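You operate a simulated robot arm through the tools that you are given. There is no shell and no other tool. Be economical: measure what you need, move in short steps, check, and stop when the job is done.

Carry out the task below with a simulated robot arm. There is one attempt and no reset: what you move stays moved.

TASK
Stand the yellow pad from the top of the grey bench beside the felt pad. It goes on the side that lies toward x +0.0, y +1.0 (a direction in the base frame), with about 3 cm between them.

It is judged by the outcome, as a careful person would: the job done as asked, and still so three seconds after it is handed in. It fails if anything else is knocked over, pushed out of place, dropped, spilled or broken.

THE ROBOT
A 6-joint arm with a two-finger parallel gripper, fixed in place. Base frame: the origin is at the foot of the arm, x ahead of it, y to its left, z up; the work surface is at about z = 0.88. Lengths are in m, angles in rad, forces in N, time in s.
With the tool pointing down near the work surface it reaches from about 0.26 to 0.66 m from the base axis. Its first joint turns from -1.152 to 1.152 rad. Payload 2.9 kg.
Tool frame: the origin (TCP) lies between the finger pads and is the grasp point; the fingertips stand 0.03 m ahead of it; z points along the fingers, y is the line along which they close. The gripper opens to 0.11 m. The fingers are 0.02 m wide and 0.01 m thick; the gripper's body (0.048 by 0.112 m) begins 0.055 m behind the TCP.
Orientation is that of the tool frame in the base frame, as a unit quaternion [x, y, z, w]. With the fingers straight down and closing along the base's y, the tool's x points along the base's -x, its y along +y and its z along -z.

THE INTERFACE
- The arm moves only by the tool drive_tool. Its argument "series" is a list of rows, each a list of 5 numbers: the shift along the base's x, y, z in units of 25 mm (1.0 is 25 mm), then the turn about the base's z in units of 6 degrees (1.0 is 6 degrees), then the closure, from 0 (fully open) to 1 (shut). In form: [[x, y, z, spin, claw], ...]. A call has 1 to 8 rows; each row shifts and turns the commanded pose from where the row before left it. A call with a number of a shift or a turn outside -1 to 1 is refused whole. A row lasts 0.2 s, in which the tool goes at most 0.05 m and 0.15 rad; a call with a longer step from one row to the next is refused whole, and so is a gripper value outside its range. A pose out of reach is approached as far as the arm can. The call stops where the force on the tool passes 40 N (or 10 N more than at its start, if that is more) or the arm is blocked; 0.2 s more then pass. The fingers move at their own pace (about 0.108 m/s each) and stop on an object; they squeeze with about 33 N. The grip force told is the motor's: it shows also when the fingers shut on nothing. Time passes only in rows, and 0.2 s behind the last, so rows that do not move let the fingers close. It gives the time, the measured TCP pose, the force on the tool (base axes), the opening and the grip force at its end, in the units of the frame above (readings bear some noise), and new pictures: "views" is both (left out), scene, wrist or none.
- Cameras (640 x 400 px; columns grow to the right, rows downward): "scene" is fixed at [0.0766, 0.4312, 1.3855]; the picture's right is [-0.76, -0.65, 0.00], its down [-0.36, 0.43, -0.83] and it looks along [0.53, -0.63, -0.56] (base axes); focal length 360 px, centre (320, 200). "wrist" rides on the gripper at [-0.036, 0, -0.057] in the tool frame; the picture's right is [0.00, -1.00, 0.00], its down [0.97, 0.00, -0.24] and it looks along [0.24, 0.00, 0.97] (tool axes); focal length 218 px, centre (320, 200).
- measure_at(camera, pixels): there is no depth. For up to 12 entries [column, row, z] of the newest picture of that camera ("zoom" is the newest enlarged one), the place [x, y] in the base frame at which the ray of that pixel passes the height z, good to about 0.002 m. No time passes.
- inspect(camera, box): a new picture of the part [left, top, right, bottom] of that camera's present view, enlarged. No time passes.
- close_job(): hands the job in; it is judged then, once.

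Work in short steps. Measure before you move; look again where a grasp or a placing could have gone wrong, and mend it. You have 60 turns and 120 pictures in all, the two below and enlarged ones among them. Open the gripper and draw the arm clear of the work before you hand the job in, unless the task says otherwise; then end with one line.

The tools are called after ">>>" as name(argument=value, ...) on one line, values as JSON. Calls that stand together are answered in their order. drive_tool: Moves the arm, as the interface text tells. Its arguments: {"type":"object","properties":{"series":{"type":"array","items":{"type":"array","items":{"type":"number"}}},"views":{"type":"string","enum":["both","scene","wrist","none"]}},"required":["series"]} The other tools are called the same way: measure_at (camera, pixels) gives the place at which the rays of pixels pass given heights; inspect (camera, box) takes an enlarged picture of a part of a camera's view; close_job () hands the job in.

At the start:

```text
clock: 0.0
position: [0.4372, 0.0669, 1.113]
tcp_rot: [0.0, 1.0, 0.0, 0.0]
ft_force: [-0.1, 0.6, 0.9]
grip_width: 0.1099
grasp_force: 0.1
```

scene: 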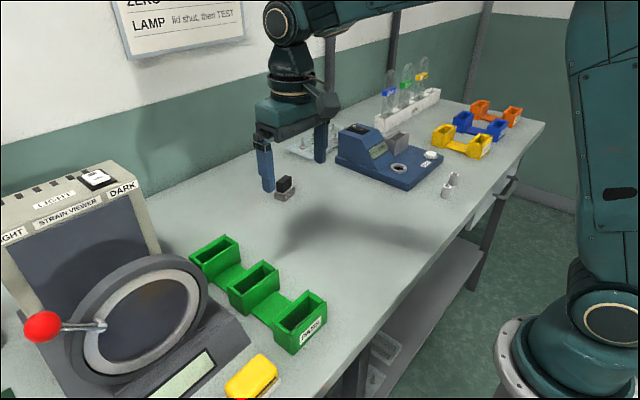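
wrist: 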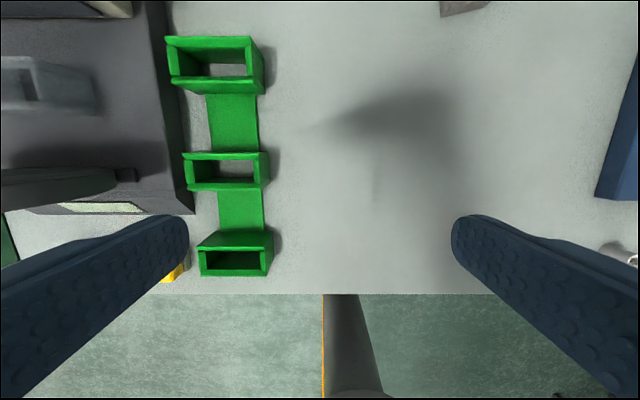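

The yellow item appears near (252,376) and a grey/black item near (285,187). I enlarge both.

>>> inspect(camera="scene", box=[180, 300, 340, 400])

>>> inspect(camera="scene", box=[240, 100, 480, 250])

>>> inspect(camera="scene", box=[0, 160, 240, 400])

```text
4.00 times, centred on (260, 350) of scene
```

zoom: 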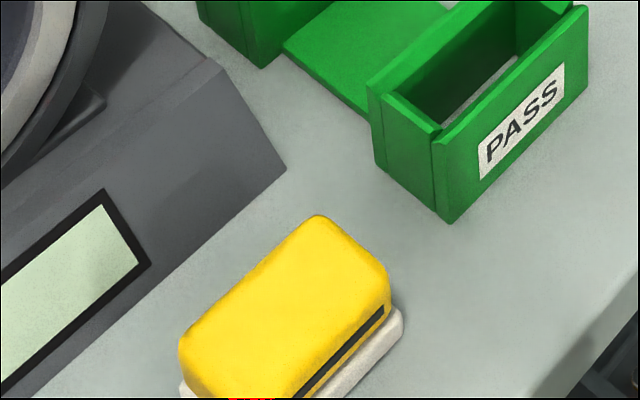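

```text
2.67 times, centred on (360, 175) of scene
```

zoom: 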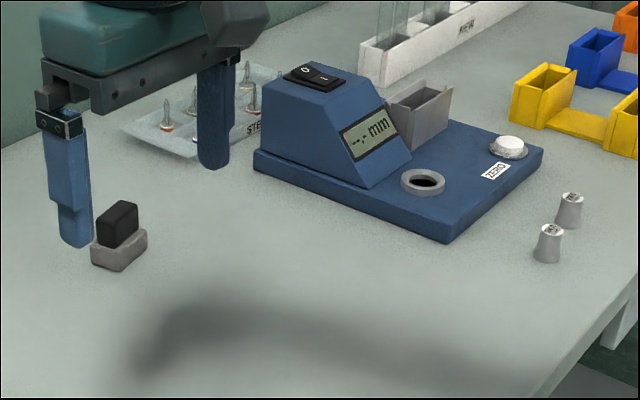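

```text
1.67 times, centred on (120, 280) of scene
```

zoom: 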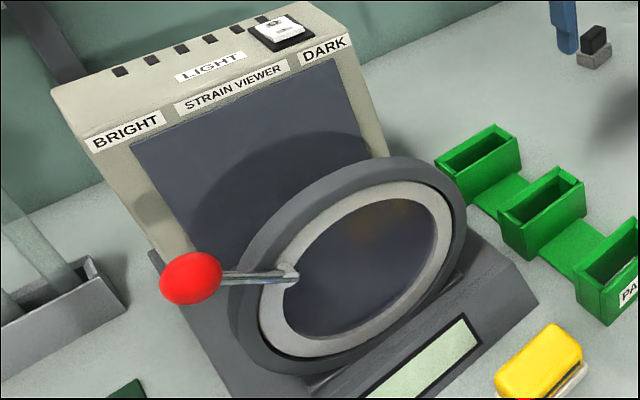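

Measuring the yellow item, the grey/black block and the green bit at left.

>>> measure_at(camera="scene", pixels=[[257, 358, 0.91], [275, 370, 0.91], [225, 388, 0.91], [285, 195, 0.88], [285, 182, 0.91], [275, 196, 0.88], [5, 395, 0.88]])

>>> measure_at(camera="wrist", pixels=[[172, 275, 0.9], [5, 240, 0.88], [465, 5, 0.88], [235, 260, 0.9], [620, 250, 0.88]])

```text
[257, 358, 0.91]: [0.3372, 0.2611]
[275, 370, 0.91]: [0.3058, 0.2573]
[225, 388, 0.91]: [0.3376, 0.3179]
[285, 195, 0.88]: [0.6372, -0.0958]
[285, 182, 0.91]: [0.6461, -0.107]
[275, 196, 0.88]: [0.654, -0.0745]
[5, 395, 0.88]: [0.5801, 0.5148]
```

```text
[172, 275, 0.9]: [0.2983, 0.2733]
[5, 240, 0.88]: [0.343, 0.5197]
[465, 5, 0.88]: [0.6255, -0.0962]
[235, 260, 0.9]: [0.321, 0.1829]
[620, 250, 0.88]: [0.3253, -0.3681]
```

Move over the yellow item, staying high, to look from above.

>>> drive_tool(series=[[-0.6, 1, 0.4, 0, 0], [-0.6, 1, 0.4, 0, 0], [-0.6, 1, 0.4, 0, 0], [-0.6, 1, 0, 0, 0], [-0.6, 1, 0, 0, 0], [0, 1, 0, 0, 0], [0, 1, 0, 0, 0], [0, 1, 0, 0, 0]])

```text
clock: 1.8
position: [0.3632, 0.2678, 1.1433]
tcp_rot: [0.0, 1.0, 0.0, 0.0]
ft_force: [0.6, 0.5, -0.2]
grip_width: 0.1101
grasp_force: 0.0
```

scene: 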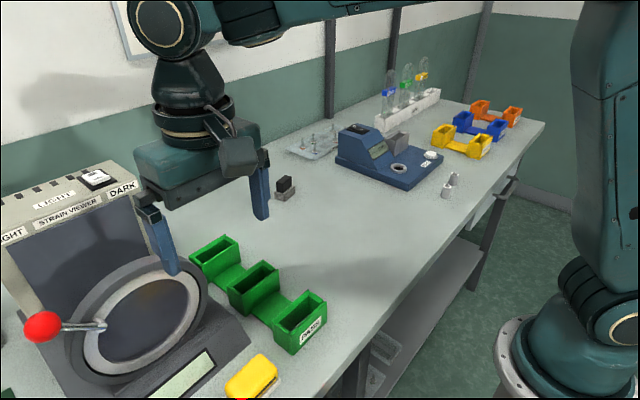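
wrist: 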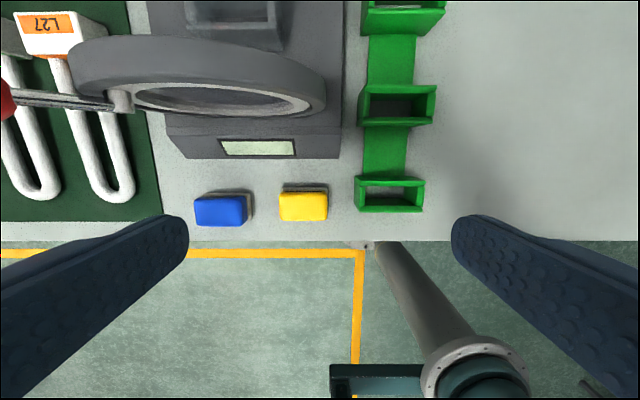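

There is a blue and a yellow block side by side. I enlarge them.

>>> inspect(camera="wrist", box=[170, 150, 350, 260])

>>> inspect(camera="scene", box=[250, 160, 320, 210])

>>> measure_at(camera="wrist", pixels=[[280, 192, 0.91], [327, 192, 0.91], [327, 221, 0.91], [280, 221, 0.91], [195, 197, 0.91], [246, 226, 0.91], [300, 240, 0.88], [300, 159, 0.9], [390, 212, 0.92]])

```text
3.56 times, centred on (260, 205) of wrist
```

zoom: 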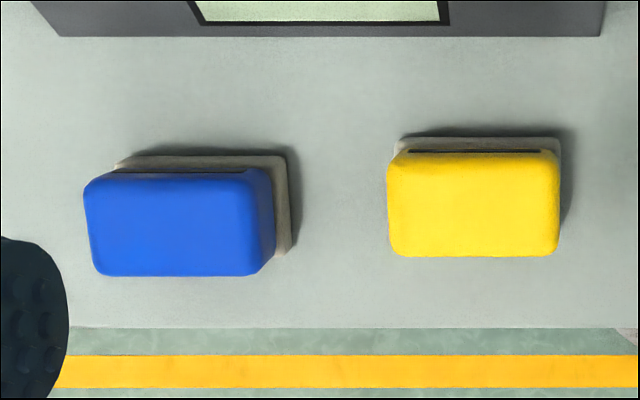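

```text
8.00 times, centred on (285, 185) of scene
```

zoom: 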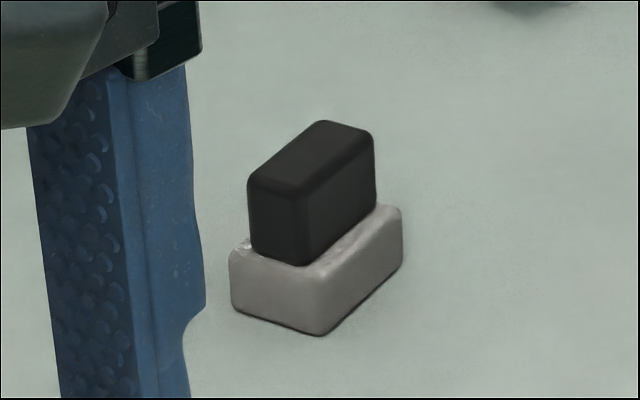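

```text
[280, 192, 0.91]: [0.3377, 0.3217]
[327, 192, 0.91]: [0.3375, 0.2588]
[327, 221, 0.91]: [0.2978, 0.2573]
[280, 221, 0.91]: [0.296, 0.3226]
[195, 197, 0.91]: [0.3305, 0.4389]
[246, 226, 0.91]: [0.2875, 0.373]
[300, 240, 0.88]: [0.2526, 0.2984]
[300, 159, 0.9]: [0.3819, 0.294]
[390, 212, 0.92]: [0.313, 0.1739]
```

>>> measure_at(camera="scene", pixels=[[259.5, 354.5, 0.9], [259.5, 354.5, 0.91], [259.5, 354.5, 0.92], [277, 367, 0.9], [277, 367, 0.91], [277, 367, 0.92], [280, 379, 0.88], [280, 379, 0.885]])

>>> measure_at(camera="wrist", pixels=[[327, 192, 0.9], [327, 192, 0.92], [327, 221, 0.9], [327, 221, 0.92], [281, 189, 0.88], [327, 189, 0.88], [327, 189, 0.885]])

```text
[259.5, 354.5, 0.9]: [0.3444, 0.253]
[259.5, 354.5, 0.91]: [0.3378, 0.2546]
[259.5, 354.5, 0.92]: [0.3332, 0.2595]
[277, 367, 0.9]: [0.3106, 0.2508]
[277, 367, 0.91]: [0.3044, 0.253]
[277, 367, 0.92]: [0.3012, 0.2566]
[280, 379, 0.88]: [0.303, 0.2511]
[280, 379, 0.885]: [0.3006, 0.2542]
```

```text
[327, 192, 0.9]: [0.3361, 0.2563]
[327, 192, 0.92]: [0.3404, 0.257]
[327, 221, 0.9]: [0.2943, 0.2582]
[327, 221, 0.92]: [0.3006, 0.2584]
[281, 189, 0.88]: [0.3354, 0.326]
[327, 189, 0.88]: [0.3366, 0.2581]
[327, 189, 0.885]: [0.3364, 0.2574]
```

Yellow pad centre ≈ (0.318, 0.290), top ≈ 0.915, 62–68 mm long in y. I go above it and check.

>>> drive_tool(series=[[-0.9, 0.45, 0, 0, 0], [-0.9, 0.45, 0, 0, 0], [0, 0, -1, 0, 0], [0, 0, -1, 0, 0], [0, 0, -1, 0, 0], [0, 0, -1, 0, 0], [0, 0, -1, 0, 0], [0, 0, -1, 0, 0]])

```text
clock: 3.6
position: [0.3151, 0.2888, 0.9936]
tcp_rot: [0.0, 1.0, 0.0, 0.0]
ft_force: [-0.2, 0.6, -0.3]
grip_width: 0.1098
grasp_force: 0.0
```

scene: 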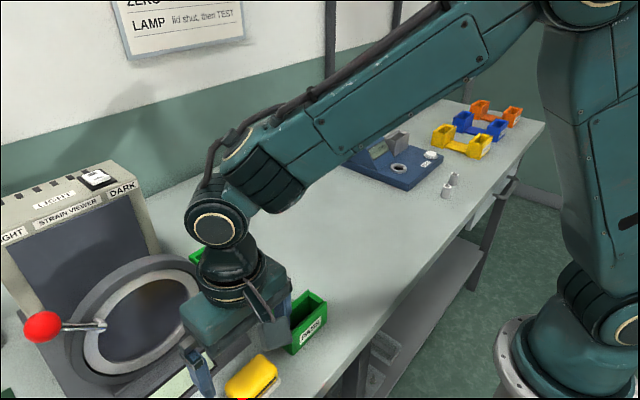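
wrist: 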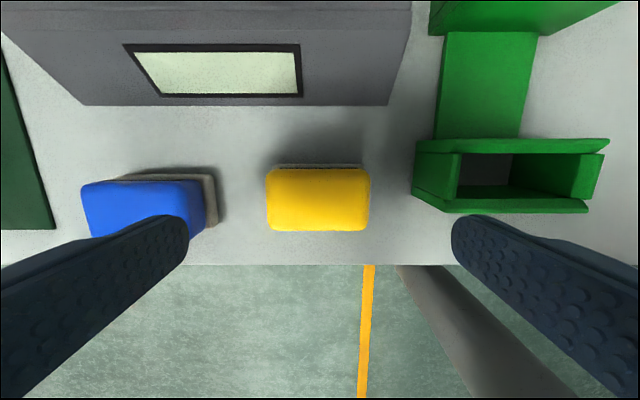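

Checking clearances to the blue pad and green tray.

>>> measure_at(camera="wrist", pixels=[[266, 180, 0.915], [371, 180, 0.915], [320, 168, 0.915], [320, 231, 0.915], [218, 215, 0.885], [205, 200, 0.915], [413, 185, 0.88], [413, 150, 0.92]])

```text
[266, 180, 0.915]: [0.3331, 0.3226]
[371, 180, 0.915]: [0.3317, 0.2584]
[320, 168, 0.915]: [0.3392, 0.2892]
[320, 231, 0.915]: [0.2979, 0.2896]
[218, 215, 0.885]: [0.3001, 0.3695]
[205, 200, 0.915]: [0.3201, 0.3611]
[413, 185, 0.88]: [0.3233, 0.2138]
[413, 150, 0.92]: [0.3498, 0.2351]
```

Clear with a narrowed opening (~0.09 m). Descend to TCP z≈0.916 and close.

>>> drive_tool(series=[[0.12, 0.06, 0, 0, 0.18], [0, 0, -0.8, 0, 0.18], [0, 0, -0.8, 0, 0.18], [0, 0, -0.8, 0, 0.18], [0, 0, -0.7, 0, 0.18], [0, 0, 0, 0, 0.18]], views="wrist")

```text
clock: 5.0
position: [0.3209, 0.29, 0.9163]
tcp_rot: [0.001, 1.0, 0.001, 0.001]
ft_force: [0.3, 0.7, -0.2]
grip_width: 0.0901
grasp_force: 0.1
```

wrist: 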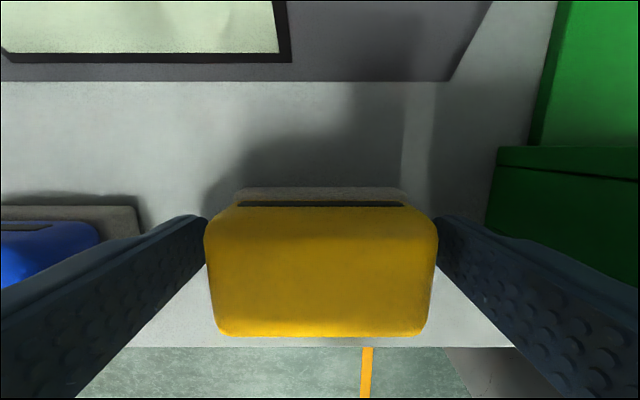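

The pad sits between the fingers; close.

>>> drive_tool(series=[[0, 0, 0, 0, 1], [0, 0, 0, 0, 1], [0, 0, 0, 0, 1]], views="wrist")

```text
clock: 5.8
position: [0.3206, 0.2897, 0.9175]
tcp_rot: [0.0, 1.0, 0.0, 0.0]
ft_force: [0.3, -0.5, 0.8]
grip_width: 0.067
grasp_force: 32.9
```

wrist: 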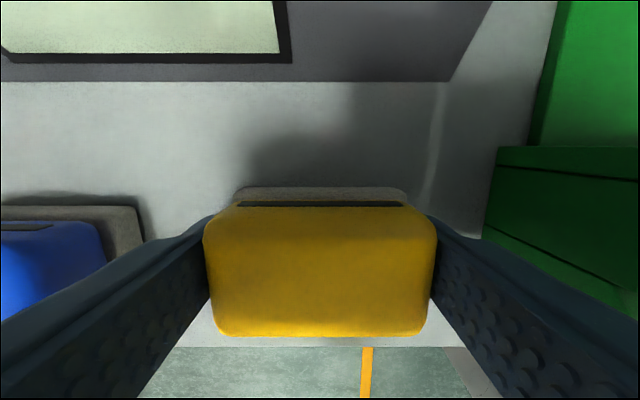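

Held at 0.067 m, 33 N. Lift straight up.

>>> drive_tool(series=[[0, 0, 0.5, 0, 1], [0, 0, 1, 0, 1], [0, 0, 1, 0, 1], [0, 0, 1, 0, 1], [0, 0, 1, 0, 1], [0, 0, 1, 0, 1], [0, 0, 1, 0, 1], [0, 0, 1, 0, 1]])

```text
clock: 7.6
position: [0.3205, 0.2903, 1.1042]
tcp_rot: [0.0, 1.0, 0.0, 0.0]
ft_force: [0.7, -0.2, -0.3]
grip_width: 0.0669
grasp_force: 33.5
```

scene: 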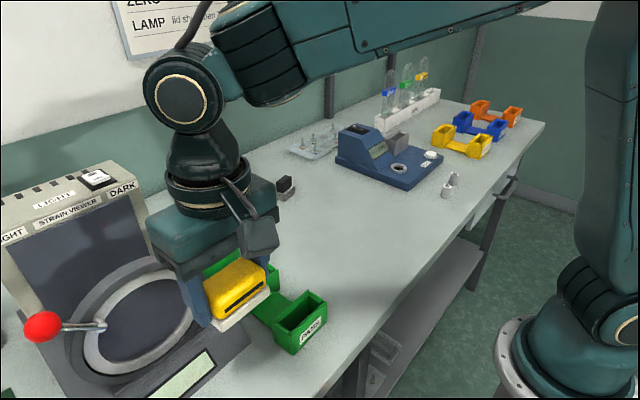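
wrist: 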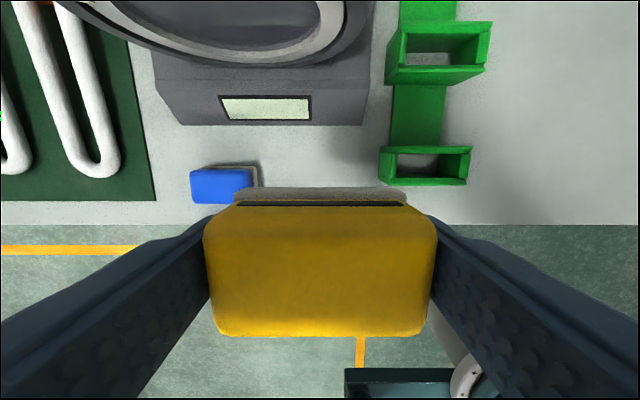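

Carry toward -y first, then outward.

>>> drive_tool(series=[[0, -1, 0, 0, 1], [0, -1, 0, 0, 1], [0, -1, 0, 0, 1], [0, -1, 0, 0, 1], [0, -1, 0, 0, 1], [0, -1, 0, 0, 1], [0, -1, 0, 0, 1], [0, -1, 0, 0, 1]], views="none")

>>> drive_tool(series=[[1, -0.6, 0, 0, 1], [1, -0.6, 0, 0, 1], [1, -0.5, 0, 0, 1], [1, -0.5, 0, 0, 1], [1, -0.5, 0, 0, 1], [1, 0, 0, 0, 1], [1, 0, 0, 0, 1], [1, 0, 0, 0, 1]])

```text
clock: 9.4
position: [0.3206, 0.0908, 1.1041]
tcp_rot: [0.0, 1.0, 0.001, 0.001]
ft_force: [0.6, 0.1, -0.2]
grip_width: 0.0668
grasp_force: 33.6
```

```text
clock: 11.2
position: [0.52, 0.0226, 1.1024]
tcp_rot: [0.0, 1.0, -0.001, -0.001]
ft_force: [-0.5, -0.5, -0.5]
grip_width: 0.0671
grasp_force: 33.2
```

scene: 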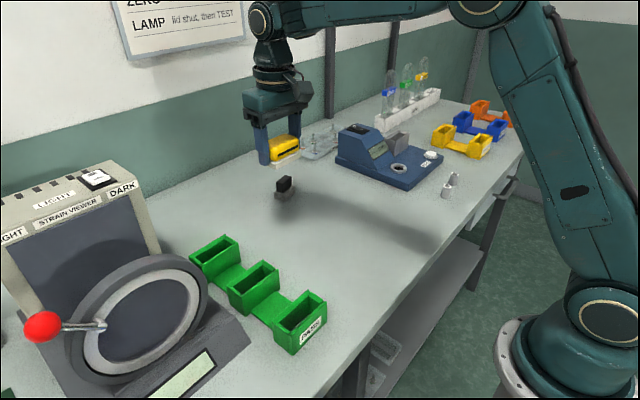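
wrist: 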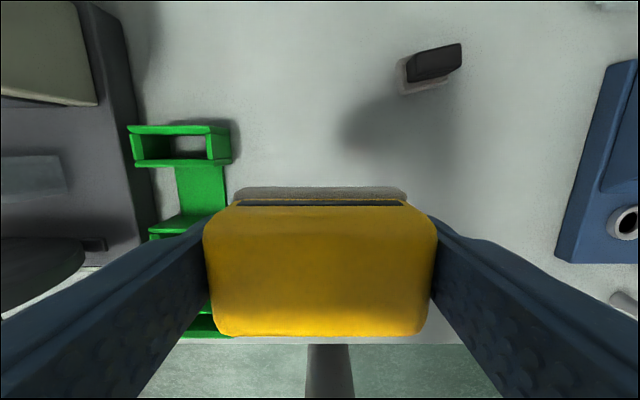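

The felt block is at wrist (430,68), slightly rotated; its +y side is free. Enlarge and measure.

>>> inspect(camera="wrist", box=[380, 30, 480, 110])

>>> inspect(camera="scene", box=[260, 165, 310, 215])

```text
5.00 times, centred on (430, 70) of wrist
```

zoom: 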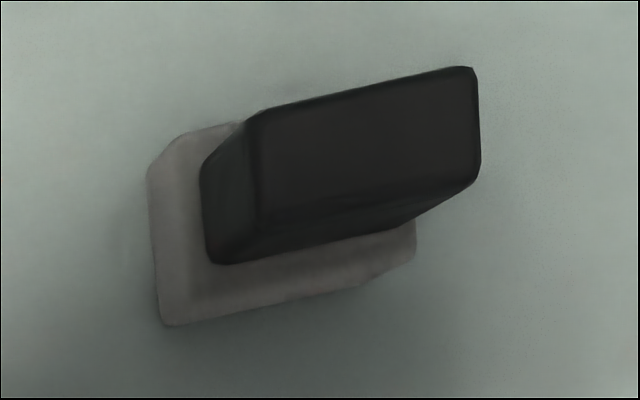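

```text
8.00 times, centred on (285, 190) of scene
```

zoom: 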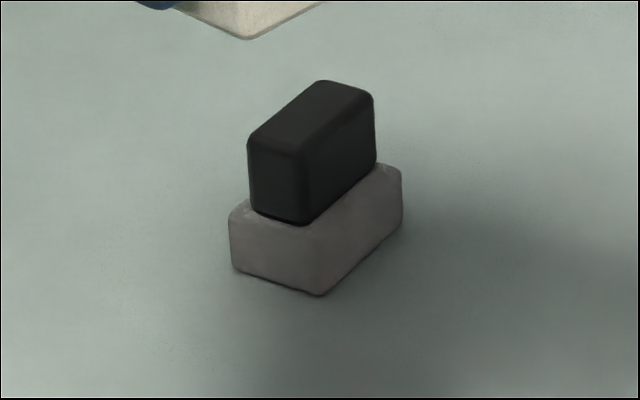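

>>> measure_at(camera="wrist", pixels=[[398, 95, 0.88], [395.4, 65, 0.88], [449, 82, 0.88], [395.4, 63, 0.9], [400, 90, 0.9]])

>>> measure_at(camera="scene", pixels=[[285.3, 201.9, 0.88], [274.4, 198.5, 0.88], [295, 193.5, 0.88], [283, 182, 0.92]])

```text
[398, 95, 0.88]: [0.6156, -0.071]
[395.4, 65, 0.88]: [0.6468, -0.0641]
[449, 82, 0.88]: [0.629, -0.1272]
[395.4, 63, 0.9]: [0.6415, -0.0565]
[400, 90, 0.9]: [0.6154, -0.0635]
```

```text
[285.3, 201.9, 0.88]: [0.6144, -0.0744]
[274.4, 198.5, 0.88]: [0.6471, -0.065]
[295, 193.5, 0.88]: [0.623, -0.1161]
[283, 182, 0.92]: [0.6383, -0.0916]
```

Felt's +y face runs (0.615,-0.072)–(0.647,-0.065), centre ≈ (0.637,-0.093). Target pad centre ≈ (0.635, -0.002). Move above it, partly down.

>>> drive_tool(series=[[0.92, -0.2, 0, 0, 1], [0.92, -0.2, 0, 0, 1], [0.92, -0.2, 0, 0, 1], [0.92, -0.2, 0, 0, 1], [0.92, -0.18, 0, 0, 1], [0, 0, -1, 0, 1], [0, 0, -1, 0, 1], [0, 0, -1, 0, 1]], views="none")

>>> drive_tool(series=[[0, 0, -1, 0, 1], [0, 0, -1, 0, 1], [0, 0, -1, 0, 1], [0, 0, 0, 0, 1]])

```text
clock: 13.0
position: [0.6364, -0.0012, 1.0274]
tcp_rot: [0.0, 1.0, 0.001, 0.0]
ft_force: [-0.3, 0.1, 0.1]
grip_width: 0.0672
grasp_force: 33.1
```

```text
clock: 14.0
position: [0.6345, -0.0014, 0.953]
tcp_rot: [0.0, 1.0, 0.001, 0.0]
ft_force: [0.4, 0.3, -0.3]
grip_width: 0.067
grasp_force: 32.8
```

scene: 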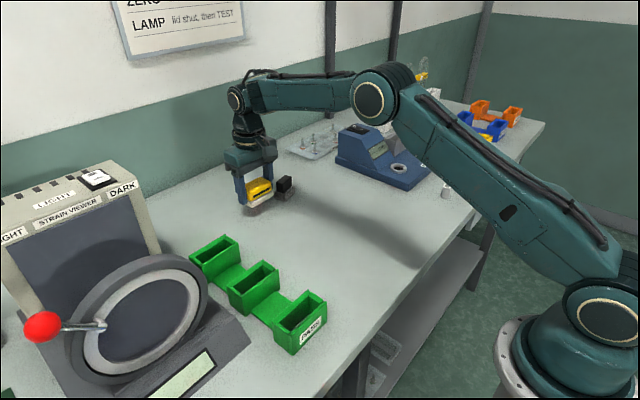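
wrist: 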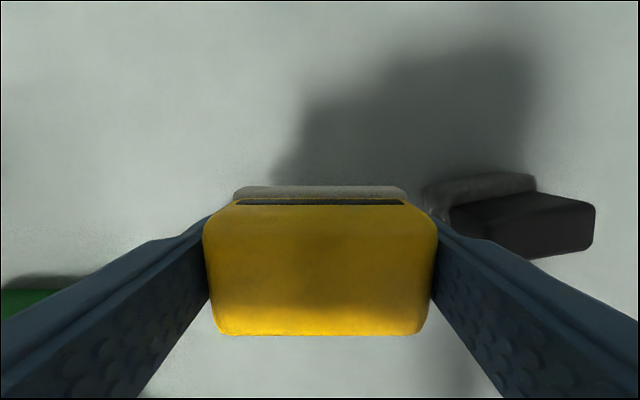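

Check felt's edge in this view, then lower gently to contact.

>>> measure_at(camera="wrist", pixels=[[422, 190, 0.9], [422, 195, 0.88], [535, 180, 0.9]])

>>> drive_tool(series=[[0, 0, -0.5, 0, 1], [0, 0, -0.5, 0, 1], [0, 0, -0.3, 0, 1], [0, 0, 0, 0, 1]])

```text
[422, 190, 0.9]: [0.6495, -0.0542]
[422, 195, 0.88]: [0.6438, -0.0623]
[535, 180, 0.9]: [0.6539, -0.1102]
```

```text
clock: 15.0
position: [0.6348, -0.0014, 0.9217]
tcp_rot: [0.0, 1.0, 0.0, 0.0]
ft_force: [0.4, 0.4, 0.0]
grip_width: 0.067
grasp_force: 32.9
```

scene: 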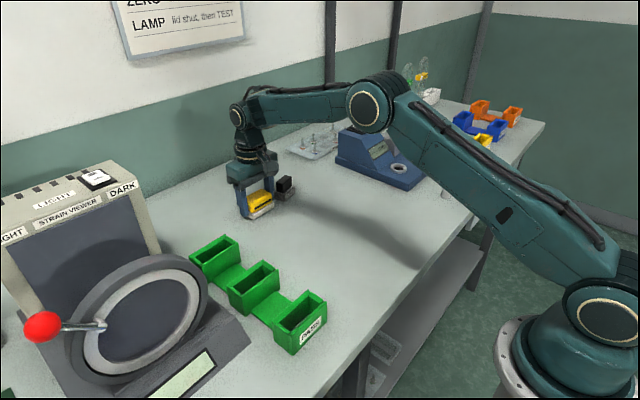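
wrist: 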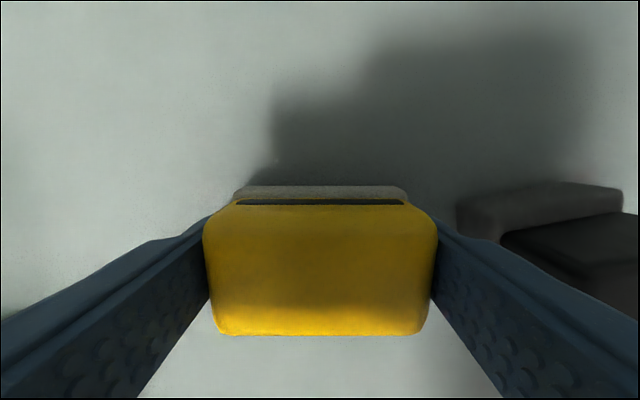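

Still ~4 mm above. Lower in 1 mm-scale steps.

>>> drive_tool(series=[[0, 0, -0.08, 0, 1], [0, 0, -0.06, 0, 1], [0, 0, -0.04, 0, 1], [0, 0, 0, 0, 1]], views="none")

>>> inspect(camera="scene", box=[220, 160, 310, 230])

```text
clock: 16.0
position: [0.6349, -0.0006, 0.9169]
tcp_rot: [0.0, 1.0, -0.001, -0.001]
ft_force: [-0.2, -0.1, -1.0]
grip_width: 0.0671
grasp_force: 32.8
```

```text
5.71 times, centred on (265, 195) of scene
```

zoom: 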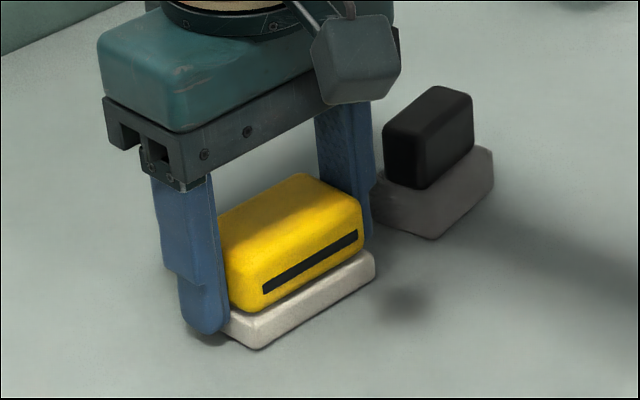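

Essentially at the surface; a bit more to feel contact.

>>> drive_tool(series=[[0, 0, -0.03, 0, 1], [0, 0, 0, 0, 1]], views="none")

```text
clock: 16.6
position: [0.6353, -0.0014, 0.9159]
tcp_rot: [0.001, 1.0, 0.0, -0.001]
ft_force: [-2.3, 0.1, 3.8]
grip_width: 0.0669
grasp_force: 32.5
```

Contact felt (fz ≈ 4 N). Open slowly to ~0.085 m only, so the -y finger stays clear of the felt.

>>> drive_tool(series=[[0, 0, 0, 0, 0.3], [0, 0, 0, 0, 0.23], [0, 0, 0, 0, 0.23]])

```text
clock: 17.4
position: [0.6353, -0.0001, 0.9159]
tcp_rot: [0.0, 1.0, 0.0, 0.0]
ft_force: [-0.2, 0.9, 0.1]
grip_width: 0.0847
grasp_force: 0.0
```

scene: 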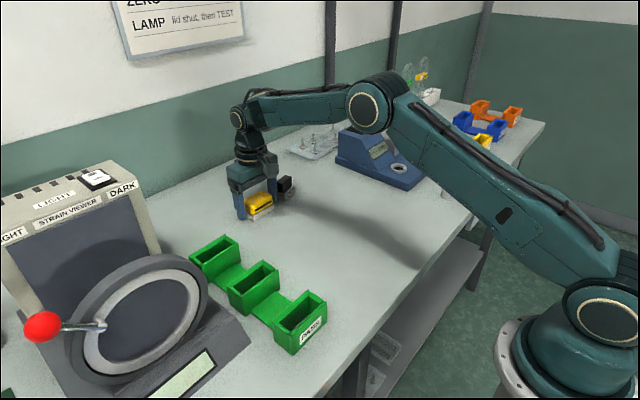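
wrist: 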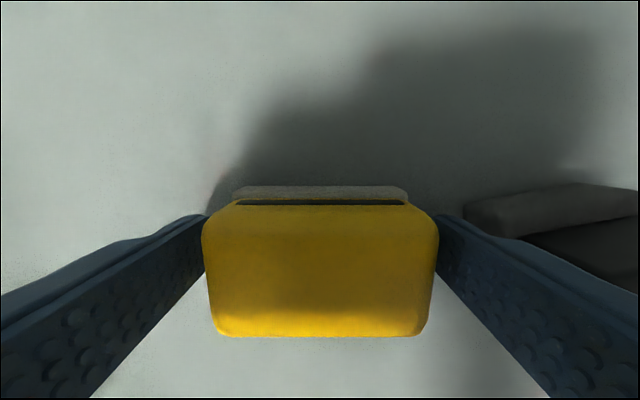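

Released, the pad stands. Raise straight up, then look.

>>> drive_tool(series=[[0, 0, 0.5, 0, 0.23], [0, 0, 0.8, 0, 0.23], [0, 0, 1, 0, 0.23], [0, 0, 1, 0, 0.23], [0, 0, 1, 0, 0.23], [-0.5, 0, 1, 0, 0.1], [-1, 0, 1, 0, 0], [-1, 0, 1, 0, 0]])

>>> inspect(camera="scene", box=[220, 160, 310, 230])

```text
clock: 19.2
position: [0.5716, 0.001, 1.1007]
tcp_rot: [0.0, 1.0, 0.0, 0.0]
ft_force: [-0.6, -0.1, -0.8]
grip_width: 0.11
grasp_force: 0.1
```

scene: 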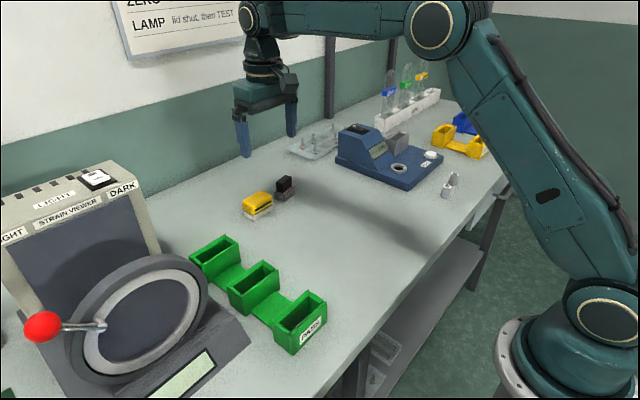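
wrist: 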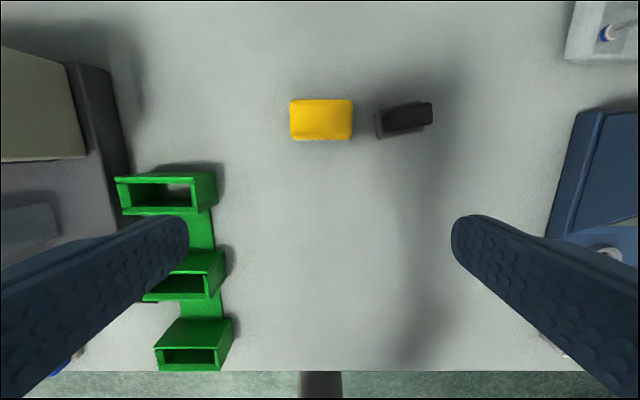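

```text
5.71 times, centred on (265, 195) of scene
```

zoom: 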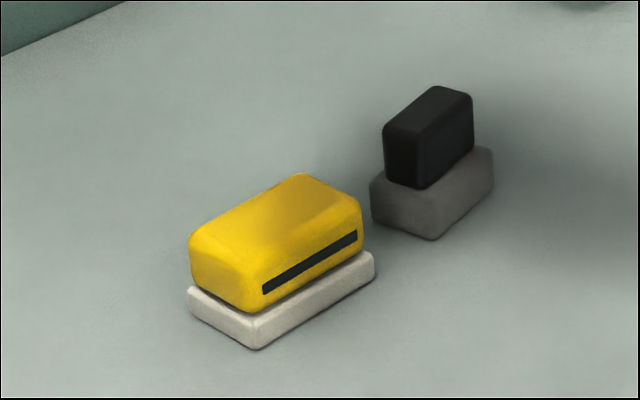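

>>> measure_at(camera="wrist", pixels=[[353, 120, 0.915], [290, 120, 0.915], [375, 115, 0.88], [378, 137, 0.88], [353, 120, 0.885]])

>>> measure_at(camera="zoom", pixels=[[373, 275, 0.88], [433, 240, 0.88], [372, 218, 0.88], [257, 348, 0.88]])

```text
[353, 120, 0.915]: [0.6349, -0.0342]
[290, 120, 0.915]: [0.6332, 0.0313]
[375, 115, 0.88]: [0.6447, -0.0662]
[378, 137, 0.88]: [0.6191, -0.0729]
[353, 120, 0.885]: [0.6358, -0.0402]
```

```text
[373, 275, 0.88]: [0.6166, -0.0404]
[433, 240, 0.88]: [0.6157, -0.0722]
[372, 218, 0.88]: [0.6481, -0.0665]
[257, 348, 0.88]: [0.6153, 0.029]
```

The gap measures about 3 cm (yellow -y face ≈ -0.036 to -0.040, felt +y face ≈ -0.066 to -0.072). The felt hasn't moved and the arm is clear, so I hand in.

>>> close_job()

```text
The job is handed in.
```

The yellow pad now stands on the +y side of the felt pad with a gap of about 3 cm. I took the felt pad to be the grey block with the black top. Nothing else was disturbed, and the gripper is open and clear of the work.
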